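You operate a simulated robot arm through the tools that you are given. There is no shell and no other tool. Be economical: measure what you need, move in short steps, check, and stop when the job is done.

You run a simulated robot arm. Do the job below in one go: nothing can be reset, and whatever is moved stays where it is left.

Task
Take the grey holed disc and leave it on top of the white paper doily.

It is judged by the outcome, as a careful person would: the job done as asked, and still so three seconds after it is handed in. It fails if anything else is knocked over, pushed out of place, dropped, spilled or broken.

Robot
A 7-joint arm with a two-finger parallel gripper, fixed in place. Base frame: the origin is at the foot of the arm, x ahead of it, y to its left, z up; the work surface is at about z = 0. Units: m, degrees, N and s.
With the tool pointing down near the work surface it reaches from about 0.24 to 0.62 m from the base axis. Its first joint turns from -66.0 to 66.0 degrees. Payload 2.6 kg.
The TCP is the grasp point between the finger pads, 0.03 m short of the fingertips. In the tool frame z runs along the fingers and y along their closing line. The gripper opens to 0.094 m. The fingers are 0.028 m wide and 0.01 m thick; the gripper's body (0.05 by 0.096 m) begins 0.055 m behind the TCP.
Orientation is that of the tool frame in the base frame, as a unit quaternion [w, x, y, z]. With the fingers straight down and closing along the base's y, the tool's x points along the base's -x, its y along +y and its z along -z.

Tools
- The arm moves only by the tool arm_command. Its argument "plan" is a list of rows, each a list of 5 numbers: the closure in counts, from 0 (fully open) to 255 (shut), then the shift along the tool's x, y, z in cm, then the turn about the tool's z in degrees. In form: [[jaw, dx, dy, dz, twist], ...]. A call has 1 to 12 rows; each row is the pose to reach, as a shift and turn from the pose commanded when the call began, along the tool's axes at that moment. A row lasts 0.2 s, in which the tool goes at most 0.05 m and 8.6 degrees; a call with a longer step from one row to the next is refused whole, and so is a gripper value outside its range. A pose out of reach is approached as far as the arm can. The call stops where the force on the tool passes 40 N (or 10 N more than at its start, if that is more) or the arm is blocked; 0.2 s more then pass. The fingers move at their own pace (about 0.072 m/s each) and stop on an object; they squeeze with about 30 N. The grip force told is the motor's: it shows also when the fingers shut on nothing. Time passes only in rows, and 0.2 s behind the last, so rows that repeat a pose let the fingers close. It gives the time, the measured TCP pose, the force on the tool (base axes), the opening and the grip force at its end, in the units of the frame above (readings bear some noise).
- Cameras (640 x 400 px; columns grow to the right, rows downward): "scene" is fixed at [0.0356, 0.4429, 0.551]; the picture's right is [-0.71, -0.71, 0.00], its down [-0.49, 0.49, -0.72] and it looks along [0.51, -0.51, -0.69] (base axes); focal length 315 px, centre (320, 200). "wrist" rides on the gripper at [0.076, 0.014, -0.103] in the tool frame; the picture's right is [-0.18, 0.98, 0.00], its down [-0.75, -0.14, -0.64] and it looks along [-0.63, -0.12, 0.77] (tool axes); focal length 243 px, centre (320, 200). There is no depth. A picture from a camera that has moved, and an enlarged one, comes with that camera's place and axes in the base frame and with its lens.
- get_image(camera): a new picture of that camera. It takes no simulated time.
- close_up(camera, box): a new picture of the part [left, top, right, bottom] of that camera's present view, enlarged. It takes no simulated time.
- close_job(): hands the job in; it is judged then, once.

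Work in short steps. Places have to be worked out from the pictures, the camera data and where the tool is seen: move nearer, look again, correct. Check each grasp and each placing, and mend what went wrong. You have 90 turns and 38 pictures in all, those below and enlarged ones among them. Open the gripper and draw the arm clear of the work before you hand the job in, unless the task says otherwise; then end with one line.

The tools are called as a command line: name --pt "numbers of a row" for each row, then --argument value for the rest, lists and objects as JSON in quotes. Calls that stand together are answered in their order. arm_command: Moves the arm, as the interface text tells. Its arguments: {"type":"object","properties":{"plan":{"type":"array"}},"required":["plan"]} The other tools are called the same way: get_image (camera) takes a picture; close_up (camera, box) takes an enlarged picture of a part of a camera's view; close_job () hands the job in.

At the start:

```text
clock: 0.0
tool_pos: [0.3502, 0.2811, 0.3247]
orientation: [0.0, 0.0, 1.0, 0.002]
wrist_force: [0.3, 0.6, -0.2]
finger_gap: 0.0939
grip_force: 0.2
```

scene: 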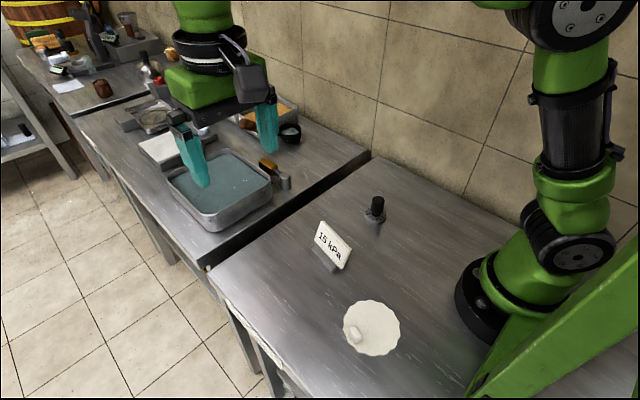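
wrist: 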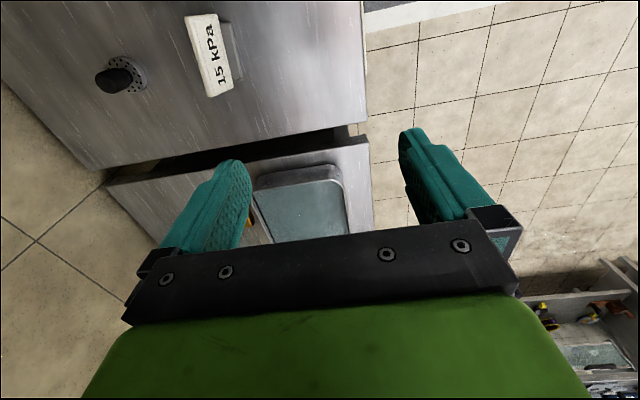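

I'll enlarge the likely disc (under a black knob) and the doily to see what they are.

close_up --camera "scene" --box '[300, 170, 440, 260]'

close_up --camera "scene" --box '[310, 280, 430, 370]'

close_up --camera "wrist" --box '[60, 0, 260, 130]'

```text
4.44 times, centred on (370, 215) of scene
camera zoom: at [0.0356, 0.4429, 0.551], right [-0.71, -0.71, 0.0], down [-0.49, 0.49, -0.72], along [0.51, -0.51, -0.69], focal length 1401 px, centre (98, 133)
```

zoom: 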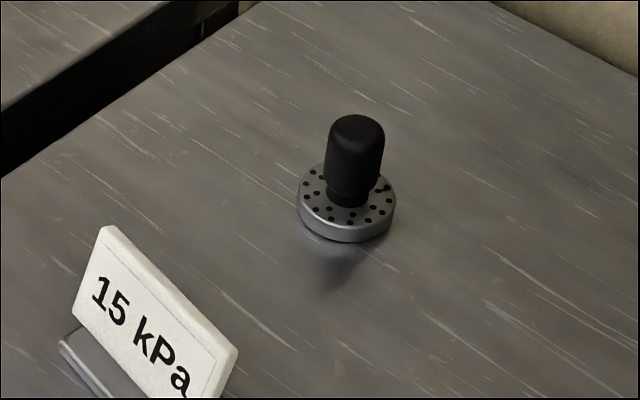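

```text
4.44 times, centred on (370, 325) of scene
camera zoom: at [0.0356, 0.4429, 0.551], right [-0.71, -0.71, 0.0], down [-0.49, 0.49, -0.72], along [0.51, -0.51, -0.69], focal length 1401 px, centre (98, -356)
```

zoom: 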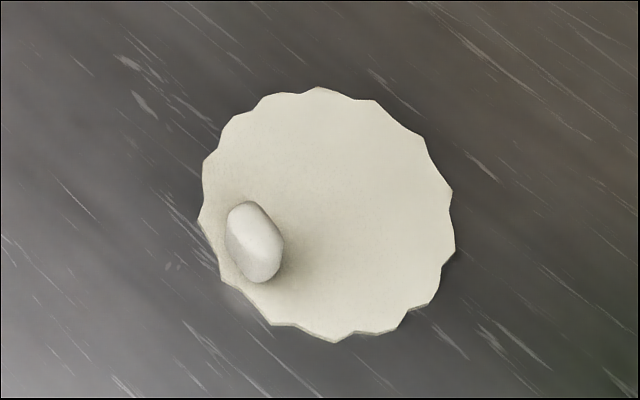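

```text
3.08 times, centred on (160, 65) of wrist
camera zoom: at [0.2737, 0.2958, 0.4273], right [0.18, 0.98, 0.0], down [0.75, -0.14, 0.64], along [0.63, -0.12, -0.77], focal length 746 px, centre (812, 615)
```

zoom: 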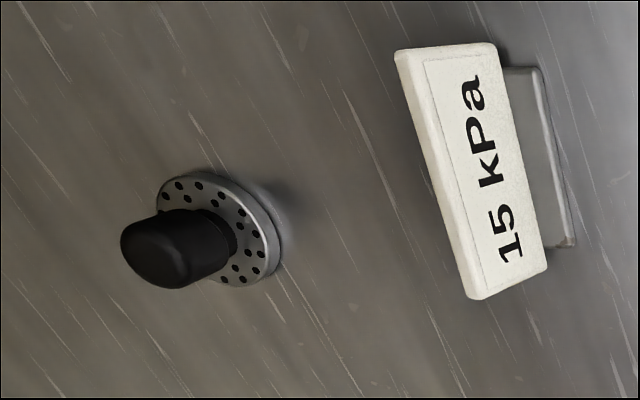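

The disc carries a black knob; I estimate its centre at (0.301, -0.010), about 5.2 cm wide with the knob top near z = 0.07. The doily is around (0.144, 0.204), with a pebble at (0.156, 0.236) that must stay put. I'll move above the disc at z ≈ 0.2 and look again.

arm_command --pt "0 0.6 -3.6 1.5 0" --pt "0 1.2 -7.3 3 0" --pt "0 1.8 -10.9 4.6 0" --pt "0 2.4 -14.5 6.2 0" --pt "0 3.1 -18.2 7.8 0" --pt "0 3.7 -21.8 9.4 0" --pt "0 4.3 -25.5 11 0" --pt "0 4.9 -29.1 12.5 0" --pt "0 4.9 -29.1 12.5 0"

get_image --camera "wrist"

get_image --camera "scene"

```text
clock: 2.0
tool_pos: [0.3016, -0.0104, 0.1975]
orientation: [0.0, 0.0, 1.0, 0.0]
wrist_force: [0.3, 0.4, 0.1]
finger_gap: 0.0941
grip_force: 0.0
```

```text
32 pictures are left
camera wrist: at [0.2262, 0.0043, 0.3006], right [0.18, 0.98, 0.0], down [0.75, -0.14, 0.64], along [0.63, -0.12, -0.77], focal length 243 px, centre (320, 200)
```

wrist: 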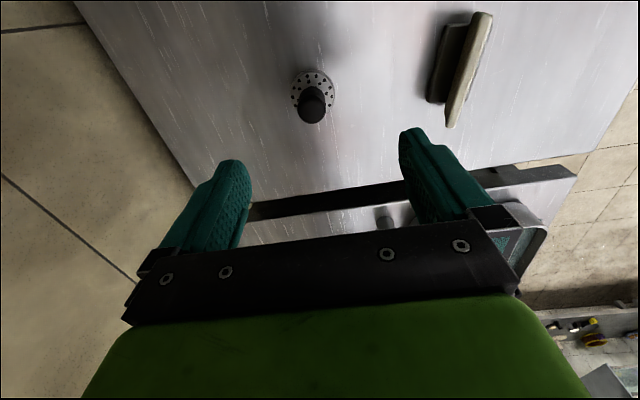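

```text
31 pictures are left
```

scene: 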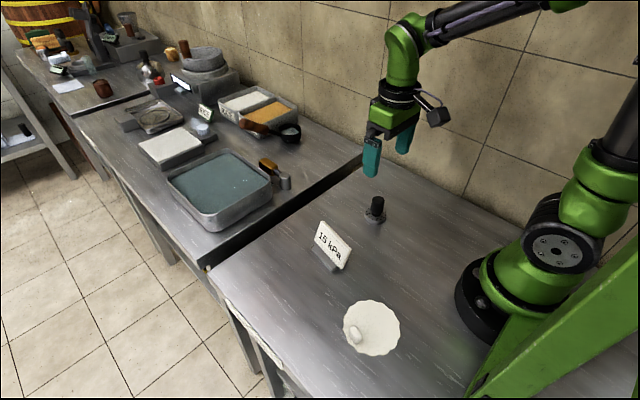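

The two views differ by about 1 cm on the disc's position. I'll enlarge the wrist view to refine it.

close_up --camera "wrist" --box '[264, 50, 360, 110]'

close_up --camera "scene" --box '[320, 90, 464, 240]'

```text
6.67 times, centred on (312, 80) of wrist
camera zoom: at [0.2262, 0.0043, 0.3006], right [0.18, 0.98, 0.0], down [0.75, -0.14, 0.64], along [0.63, -0.12, -0.77], focal length 1618 px, centre (373, 1000)
```

zoom: 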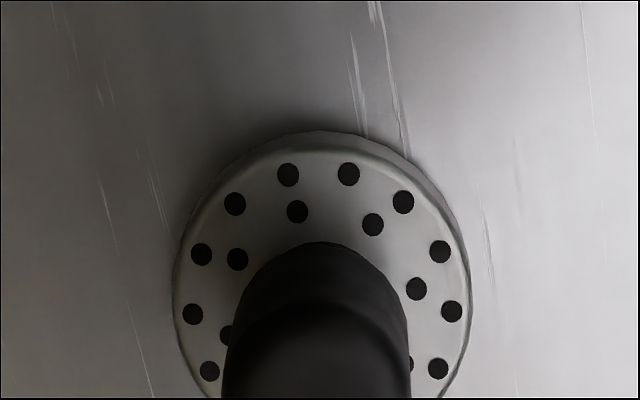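

```text
2.67 times, centred on (392, 165) of scene
camera zoom: at [0.0356, 0.4429, 0.551], right [-0.71, -0.71, 0.0], down [-0.49, 0.49, -0.72], along [0.51, -0.51, -0.69], focal length 841 px, centre (128, 293)
```

zoom: 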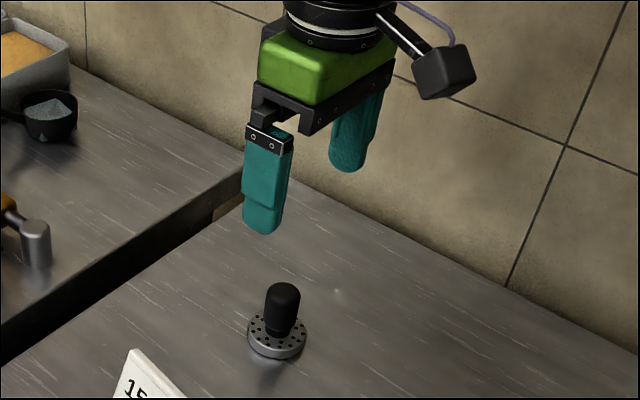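

The estimates cluster around (0.306, -0.017). I'll lower to z ≈ 0.13 there, with fingertips still above the knob, and look again.

arm_command --pt "0 -0.2 -0.3 3.0 0" --pt "0 -0.45 -0.65 6.5 0" --pt "0 -0.45 -0.65 6.5 0"

get_image --camera "wrist"

close_up --camera "scene" --box '[320, 130, 432, 230]'

```text
clock: 2.8
tool_pos: [0.3064, -0.0142, 0.1333]
orientation: [0.0, 0.0, 1.0, 0.001]
wrist_force: [0.4, 0.9, 0.4]
finger_gap: 0.0939
grip_force: 0.1
```

```text
28 pictures are left
camera wrist: at [0.2308, -0.0005, 0.2358], right [0.18, 0.98, 0.0], down [0.75, -0.14, 0.64], along [0.63, -0.12, -0.77], focal length 243 px, centre (320, 200)
```

wrist: 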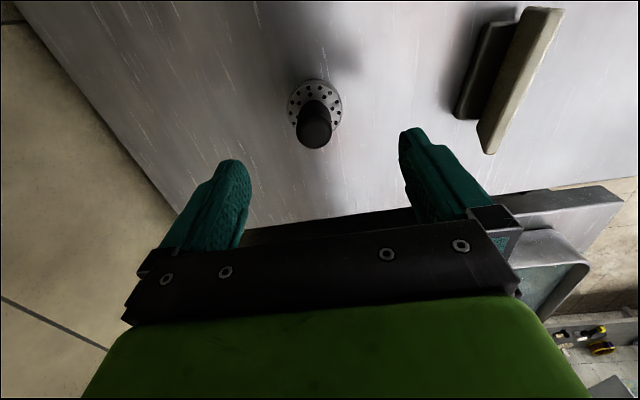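

```text
4.00 times, centred on (376, 180) of scene
camera zoom: at [0.0356, 0.4429, 0.551], right [-0.71, -0.71, 0.0], down [-0.49, 0.49, -0.72], along [0.51, -0.51, -0.69], focal length 1261 px, centre (96, 280)
```

zoom: 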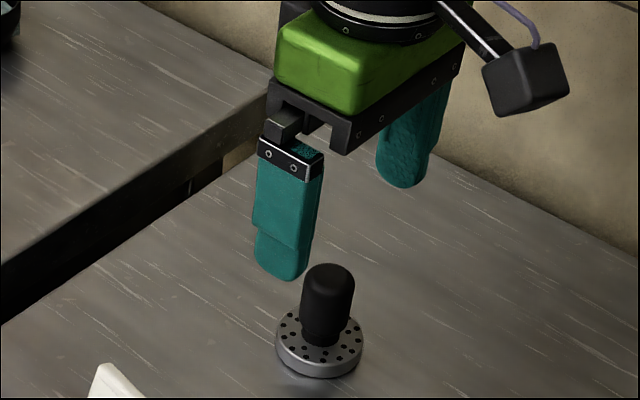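

The wrist view now puts both disc and knob at about (0.3065, -0.0195). I'll shift 3 mm in y and descend around the knob to z ≈ 0.048.

arm_command --pt "0 -0.05 -0.35 2.5 0" --pt "0 -0.05 -0.35 5.0 0" --pt "0 -0.05 -0.35 7.0 0" --pt "0 -0.05 -0.35 8.2 0" --pt "0 -0.05 -0.35 8.2 0" --pt "0 -0.05 -0.35 8.2 0"

close_up --camera "scene" --box '[320, 150, 432, 250]'

get_image --camera "wrist"

```text
clock: 4.2
tool_pos: [0.304, -0.017, 0.0519]
orientation: [0.001, 0.0, 1.0, 0.001]
wrist_force: [0.0, 0.1, 0.1]
finger_gap: 0.0938
grip_force: 0.0
```

```text
4.00 times, centred on (376, 200) of scene
camera zoom: at [0.0356, 0.4429, 0.551], right [-0.71, -0.71, 0.0], down [-0.49, 0.49, -0.72], along [0.51, -0.51, -0.69], focal length 1261 px, centre (96, 200)
```

zoom: 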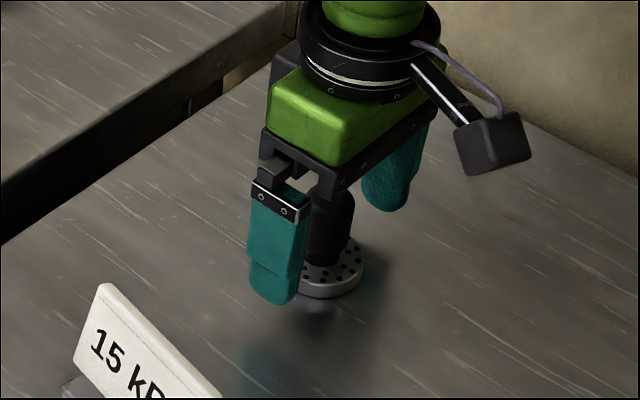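

```text
25 pictures are left
camera wrist: at [0.2289, -0.0041, 0.1544], right [0.18, 0.98, 0.0], down [0.75, -0.14, 0.64], along [0.63, -0.12, -0.77], focal length 243 px, centre (320, 200)
```

wrist: 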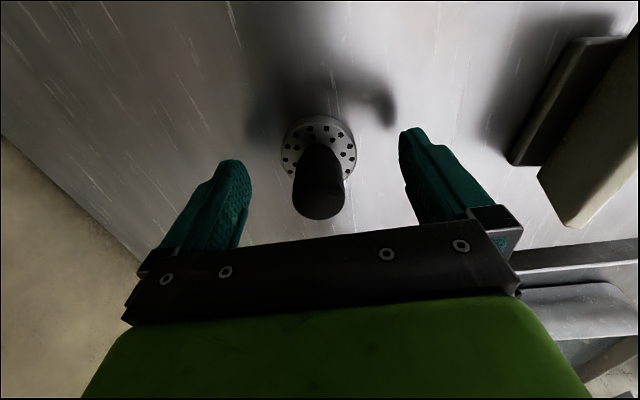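

The fingers straddle the knob evenly and clear of the disc. Closing now.

arm_command --pt "255 0 0 0 0" --pt "255 0 0 0 0" --pt "255 0 0 0 0" --pt "255 0 0 0 0" --pt "255 0 0 0 0"

get_image --camera "wrist"

```text
clock: 5.4
tool_pos: [0.3039, -0.0189, 0.0528]
orientation: [0.001, -0.001, 1.0, 0.0]
wrist_force: [0.6, 0.1, 2.1]
finger_gap: 0.0285
grip_force: 30.2
```

```text
24 pictures are left
camera wrist: at [0.229, -0.0041, 0.1546], right [0.18, 0.98, 0.0], down [0.75, -0.14, 0.64], along [0.63, -0.12, -0.77], focal length 243 px, centre (320, 200)
```

wrist: 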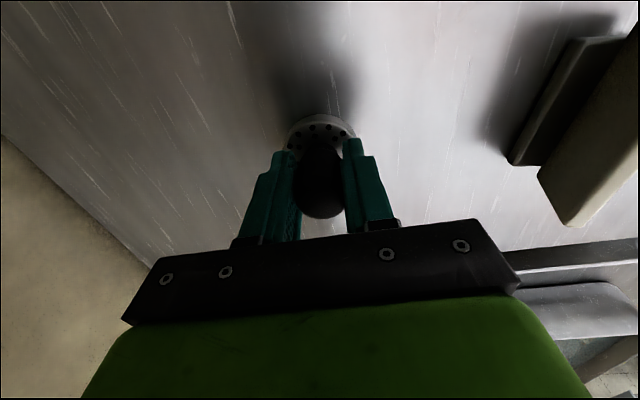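

The knob is gripped at 28.5 mm with 30 N. I'll lift slowly by 4 cm and check that the disc comes with it.

arm_command --pt "255 0 0 -0.5 0" --pt "255 0 0 -1.5 0" --pt "255 0 0 -2.7 0" --pt "255 0 0 -4 0" --pt "255 0 0 -4 0"

close_up --camera "scene" --box '[320, 130, 432, 230]'

```text
clock: 6.6
tool_pos: [0.3031, -0.0189, 0.0899]
orientation: [0.0, 0.0, 1.0, 0.0]
wrist_force: [-0.1, 0.0, -0.5]
finger_gap: 0.0263
grip_force: 30.2
```

```text
4.00 times, centred on (376, 180) of scene
camera zoom: at [0.0356, 0.4429, 0.551], right [-0.71, -0.71, 0.0], down [-0.49, 0.49, -0.72], along [0.51, -0.51, -0.69], focal length 1261 px, centre (96, 280)
```

zoom: 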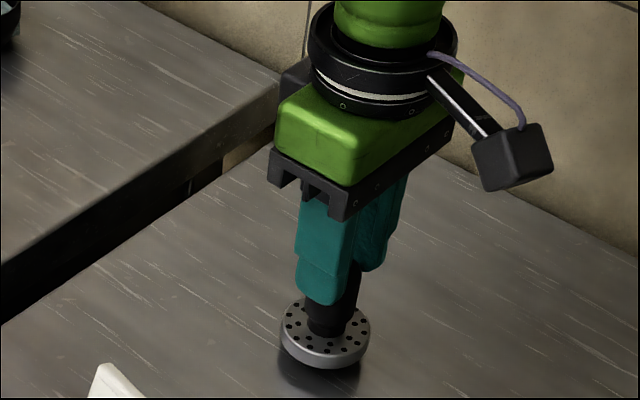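

The disc is off the table, but it seems to have risen only about 2 cm against the tool's 3.7 cm, so the knob slid down in the fingers. I'll hold still and check whether it is still slipping.

arm_command --pt "255 0 0 0 0" --pt "255 0 0 0 0" --pt "255 0 0 0 0" --pt "255 0 0 0 0"

close_up --camera "scene" --box '[320, 130, 432, 230]'

get_image --camera "wrist"

```text
clock: 7.6
tool_pos: [0.3049, -0.0186, 0.0904]
orientation: [0.0, 0.0, 1.0, 0.001]
wrist_force: [0.2, 0.1, -0.9]
finger_gap: 0.0264
grip_force: 29.8
```

```text
4.00 times, centred on (376, 180) of scene
camera zoom: at [0.0356, 0.4429, 0.551], right [-0.71, -0.71, 0.0], down [-0.49, 0.49, -0.72], along [0.51, -0.51, -0.69], focal length 1261 px, centre (96, 280)
```

zoom: 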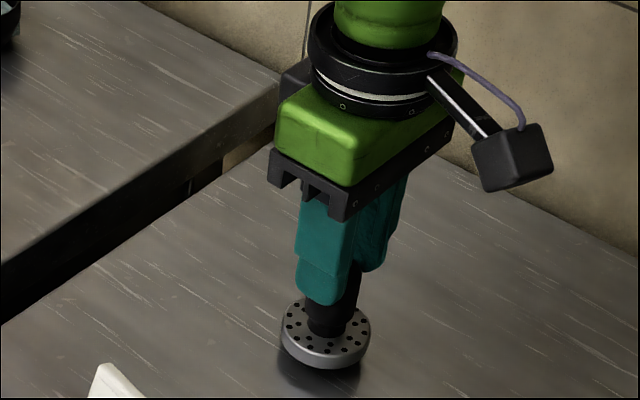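

```text
21 pictures are left
camera wrist: at [0.2287, -0.0051, 0.1927], right [0.18, 0.98, 0.0], down [0.75, -0.14, 0.64], along [0.63, -0.12, -0.77], focal length 243 px, centre (320, 200)
```

wrist: 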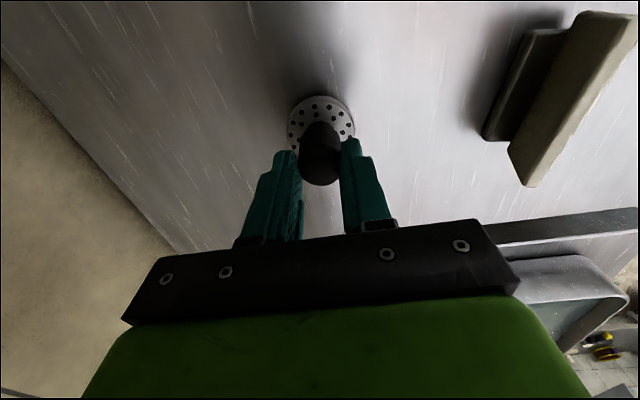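

The grip is stable and no longer sliding. I'll lift gently a further 7 cm, then start toward the doily.

arm_command --pt "255 0 0 -0.6 0" --pt "255 0 0 -1.6 0" --pt "255 0 0 -2.8 0" --pt "255 0 0 -4.2 0" --pt "255 0 0 -5.6 0" --pt "255 0 0 -6.6 0" --pt "255 0 0 -7 0" --pt "255 0 0 -7 0"

close_up --camera "scene" --box '[320, 90, 432, 190]'

```text
clock: 9.4
tool_pos: [0.3043, -0.0186, 0.1618]
orientation: [0.0, 0.0, 1.0, 0.001]
wrist_force: [1.0, -0.3, -0.9]
finger_gap: 0.0262
grip_force: 30.6
```

```text
4.00 times, centred on (376, 140) of scene
camera zoom: at [0.0356, 0.4429, 0.551], right [-0.71, -0.71, 0.0], down [-0.49, 0.49, -0.72], along [0.51, -0.51, -0.69], focal length 1261 px, centre (96, 440)
```

zoom: 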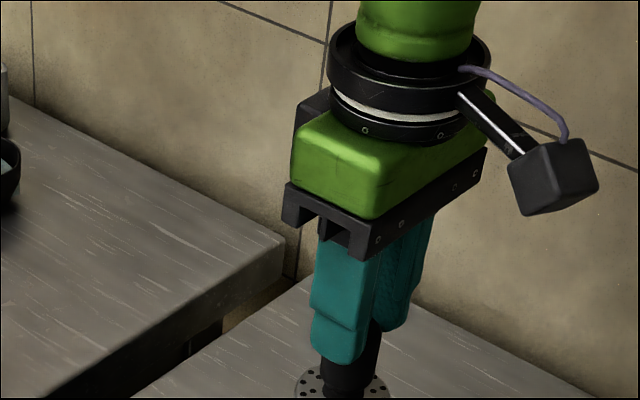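

The disc is held firmly. I'll carry it most of the way to the doily at this height, then look.

arm_command --pt "255 0.6 0.9 0 0" --pt "255 1.8 2.5 0 0" --pt "255 3.1 4.4 0 0" --pt "255 4.4 6.2 0 0" --pt "255 5.7 8.0 0 0" --pt "255 7.0 9.9 0 0" --pt "255 8.3 11.7 0 0" --pt "255 9.6 13.5 0 0" --pt "255 10.8 15.2 0 0" --pt "255 11.6 16.4 0 0" --pt "255 12 17 0 0" --pt "255 12 17 0 0"

get_image --camera "scene"

get_image --camera "wrist"

```text
clock: 12.0
tool_pos: [0.1837, 0.151, 0.1628]
orientation: [0.0, 0.0, 1.0, 0.001]
wrist_force: [0.4, 0.1, -1.2]
finger_gap: 0.0265
grip_force: 30.4
```

```text
19 pictures are left
```

scene: 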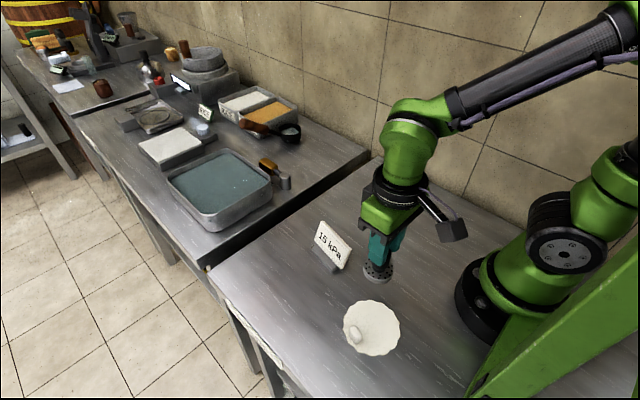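

```text
18 pictures are left
camera wrist: at [0.1078, 0.1644, 0.2657], right [0.18, 0.98, 0.0], down [0.75, -0.14, 0.64], along [0.63, -0.12, -0.77], focal length 243 px, centre (320, 200)
```

wrist: 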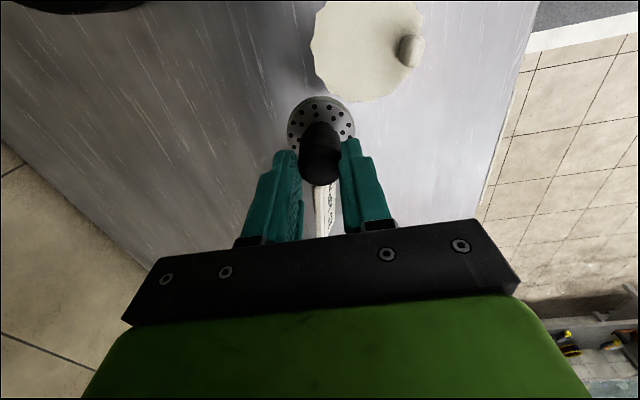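

The wrist view puts the doily centre near (0.150, 0.200) and the pebble near (0.159, 0.236). I'll aim the disc at about (0.157, 0.188), clear of the pebble, and lower partway before checking.

arm_command --pt "255 0.8 1.2 0 0" --pt "255 1.7 2.7 0 0" --pt "255 2.3 3.7 0.3 0" --pt "255 2.3 3.7 1.5 0" --pt "255 2.3 3.7 3.0 0" --pt "255 2.3 3.7 4.3 0" --pt "255 2.3 3.7 4.8 0" --pt "255 2.3 3.7 4.8 0"

close_up --camera "scene" --box '[310, 270, 430, 370]'

get_image --camera "wrist"

```text
clock: 13.8
tool_pos: [0.1622, 0.1891, 0.1135]
orientation: [0.0, 0.001, 1.0, 0.001]
wrist_force: [0.0, 0.5, -1.8]
finger_gap: 0.0263
grip_force: 30.4
```

```text
4.00 times, centred on (370, 320) of scene
camera zoom: at [0.0356, 0.443, 0.551], right [-0.71, -0.71, 0.0], down [-0.49, 0.49, -0.72], along [0.51, -0.51, -0.69], focal length 1261 px, centre (120, -280)
```

zoom: 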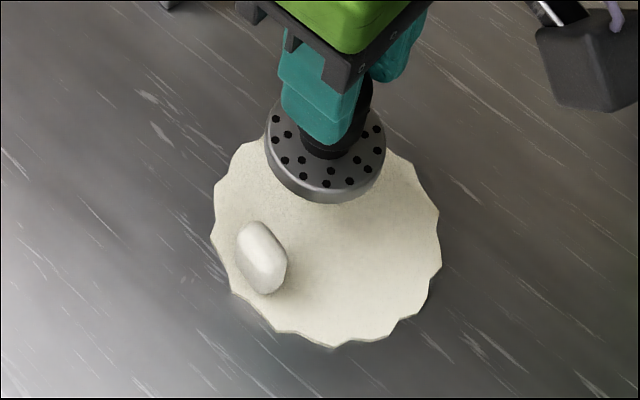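

```text
16 pictures are left
camera wrist: at [0.0872, 0.2023, 0.2174], right [0.18, 0.98, 0.0], down [0.75, -0.14, 0.64], along [0.63, -0.12, -0.77], focal length 243 px, centre (320, 200)
```

wrist: 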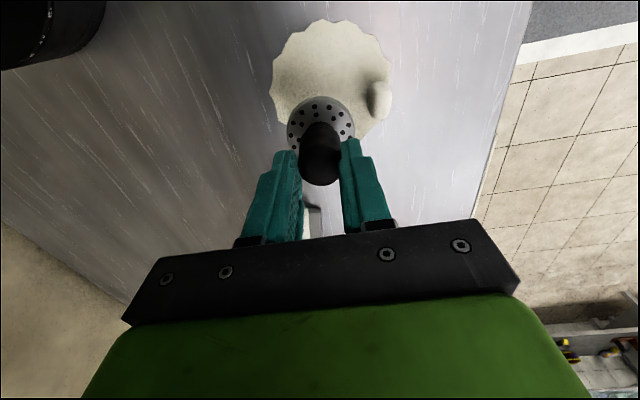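

The disc is at about (0.157, 0.190), inside the doily and roughly 9 mm clear of the pebble, with its underside about 3.5 cm up. I'll shift 3 mm further from the pebble and lower 2.5 cm.

arm_command --pt "255 0 -0.3 0.5 0" --pt "255 0 -0.3 1.2 0" --pt "255 0 -0.3 1.9 0" --pt "255 0 -0.3 2.5 0" --pt "255 0 -0.3 2.5 0" --pt "255 0 -0.3 2.5 0"

close_up --camera "scene" --box '[310, 270, 430, 370]'

close_up --camera "wrist" --box '[240, 20, 420, 200]'

```text
clock: 15.2
tool_pos: [0.1621, 0.1852, 0.0908]
orientation: [0.0, 0.0, 1.0, 0.001]
wrist_force: [-0.7, -1.3, -0.5]
finger_gap: 0.0264
grip_force: 30.3
```

```text
4.00 times, centred on (370, 320) of scene
camera zoom: at [0.0356, 0.443, 0.551], right [-0.71, -0.71, 0.0], down [-0.49, 0.49, -0.72], along [0.51, -0.51, -0.69], focal length 1261 px, centre (120, -280)
```

zoom: 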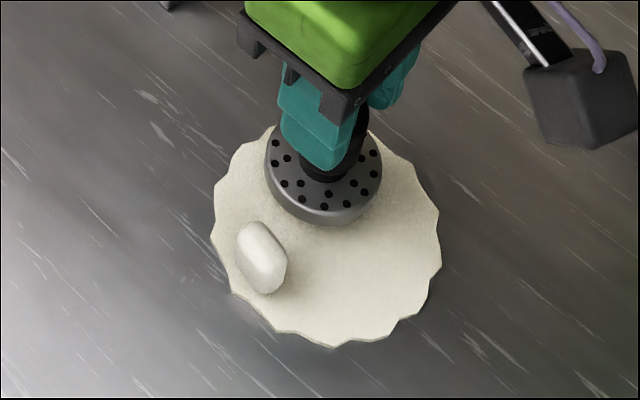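

```text
2.22 times, centred on (330, 110) of wrist
camera zoom: at [0.087, 0.1995, 0.1925], right [0.18, 0.98, 0.0], down [0.75, -0.14, 0.64], along [0.63, -0.12, -0.77], focal length 539 px, centre (298, 400)
```

zoom: 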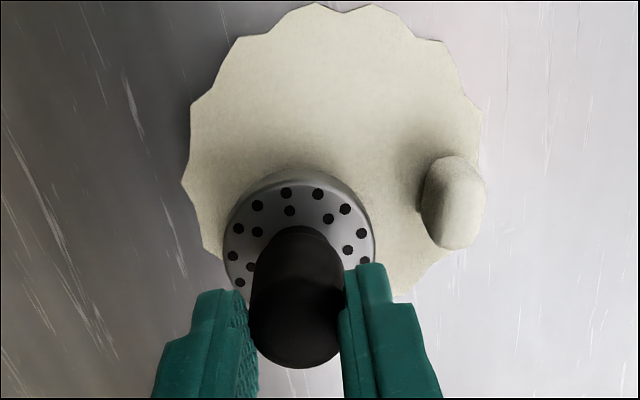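

The disc is still about 1.2 cm up and slightly off-centre toward +x. I'll shift 6 mm in -x, which keeps it away from the pebble, and lower 1 cm in small steps.

arm_command --pt "255 0.6 0 0 0" --pt "255 0.6 0 0.3 0" --pt "255 0.6 0 0.6 0" --pt "255 0.6 0 0.9 0" --pt "255 0.6 0 1.0 0" --pt "255 0.6 0 1.0 0"

close_up --camera "scene" --box '[310, 270, 430, 370]'

```text
clock: 16.6
tool_pos: [0.1565, 0.1864, 0.0795]
orientation: [0.001, 0.0, 1.0, 0.002]
wrist_force: [-0.1, 0.6, 16.4]
finger_gap: 0.0262
grip_force: 30.4
```

```text
4.00 times, centred on (370, 320) of scene
camera zoom: at [0.0356, 0.4429, 0.5511], right [-0.71, -0.71, 0.0], down [-0.49, 0.49, -0.72], along [0.51, -0.51, -0.69], focal length 1261 px, centre (120, -280)
```

zoom: 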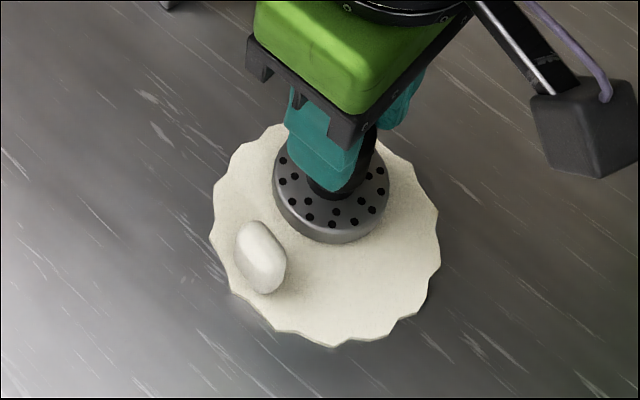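

Contact shows 16 N and the disc sits on the doily, clear of the pebble. I'll ease the pressure slightly and open the fingers partway in place.

arm_command --pt "255 0 0 -0.1 0" --pt "255 0 0 -0.1 0" --pt "170 0 0 -0.1 0" --pt "110 0 0 -0.1 0" --pt "110 0 0 -0.1 0" --pt "110 0 0 -0.1 0"

close_up --camera "wrist" --box '[220, 20, 420, 220]'

```text
clock: 18.0
tool_pos: [0.1572, 0.1859, 0.08]
orientation: [0.0, 0.001, 1.0, 0.0]
wrist_force: [-0.7, 0.1, 0.5]
finger_gap: 0.0532
grip_force: 0.0
```

```text
2.00 times, centred on (320, 120) of wrist
camera zoom: at [0.0813, 0.1993, 0.1834], right [0.18, 0.98, 0.0], down [0.75, -0.14, 0.64], along [0.63, -0.12, -0.77], focal length 485 px, centre (320, 360)
```

zoom: 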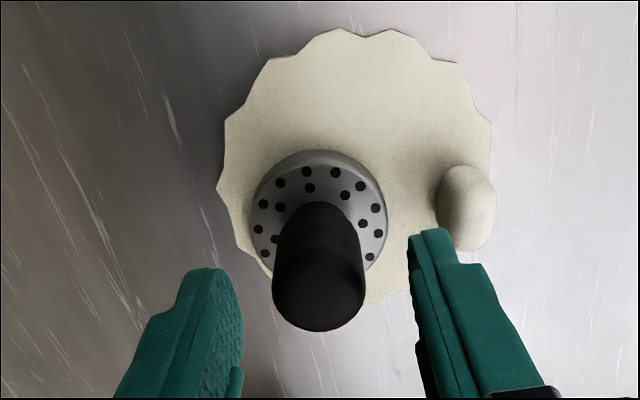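

The fingers are free of the knob and the disc stands on the doily. I'll rise straight up 12 cm, then check.

arm_command --pt "110 0 0 -1 0" --pt "110 0 0 -3 0" --pt "110 0 0 -6 0" --pt "60 0 0 -9 0" --pt "0 0 0 -12 0" --pt "0 -4 -3 -12 0" --pt "0 -8 -6 -12 0" --pt "0 -12 -9 -12 0" --pt "0 -12 -9 -12 0"

get_image --camera "scene"

close_up --camera "scene" --box '[310, 270, 430, 370]'

```text
clock: 20.0
tool_pos: [0.2728, 0.096, 0.204]
orientation: [-0.001, 0.0, 1.0, 0.001]
wrist_force: [-0.5, -0.7, 0.0]
finger_gap: 0.0939
grip_force: 0.1
```

```text
11 pictures are left
```

scene: 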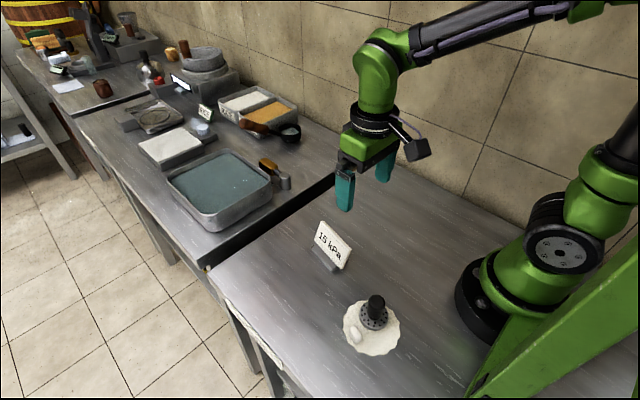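

```text
4.00 times, centred on (370, 320) of scene
camera zoom: at [0.0357, 0.4429, 0.551], right [-0.71, -0.71, 0.0], down [-0.49, 0.49, -0.72], along [0.51, -0.51, -0.69], focal length 1261 px, centre (120, -280)
```

zoom: 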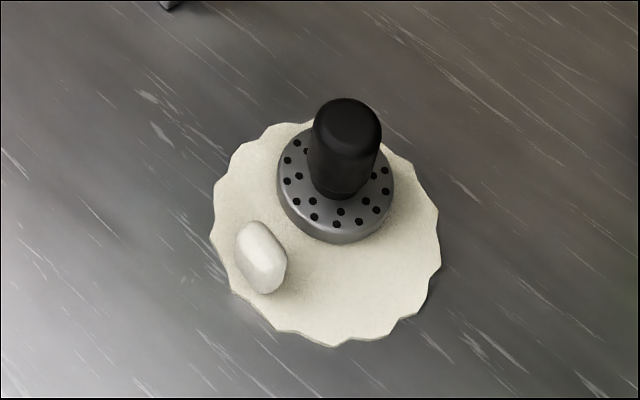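

The disc stands flat and wholly on the doily, the pebble and sign haven't moved, and the arm is clear with the gripper open. Handing in.

close_job

```text
The job is handed in.
```

The grey holed disc is resting flat on the white paper doily; the pebble on the doily and the "15 kPa" sign did not move, and I handed the job in with the gripper open and the arm clear.
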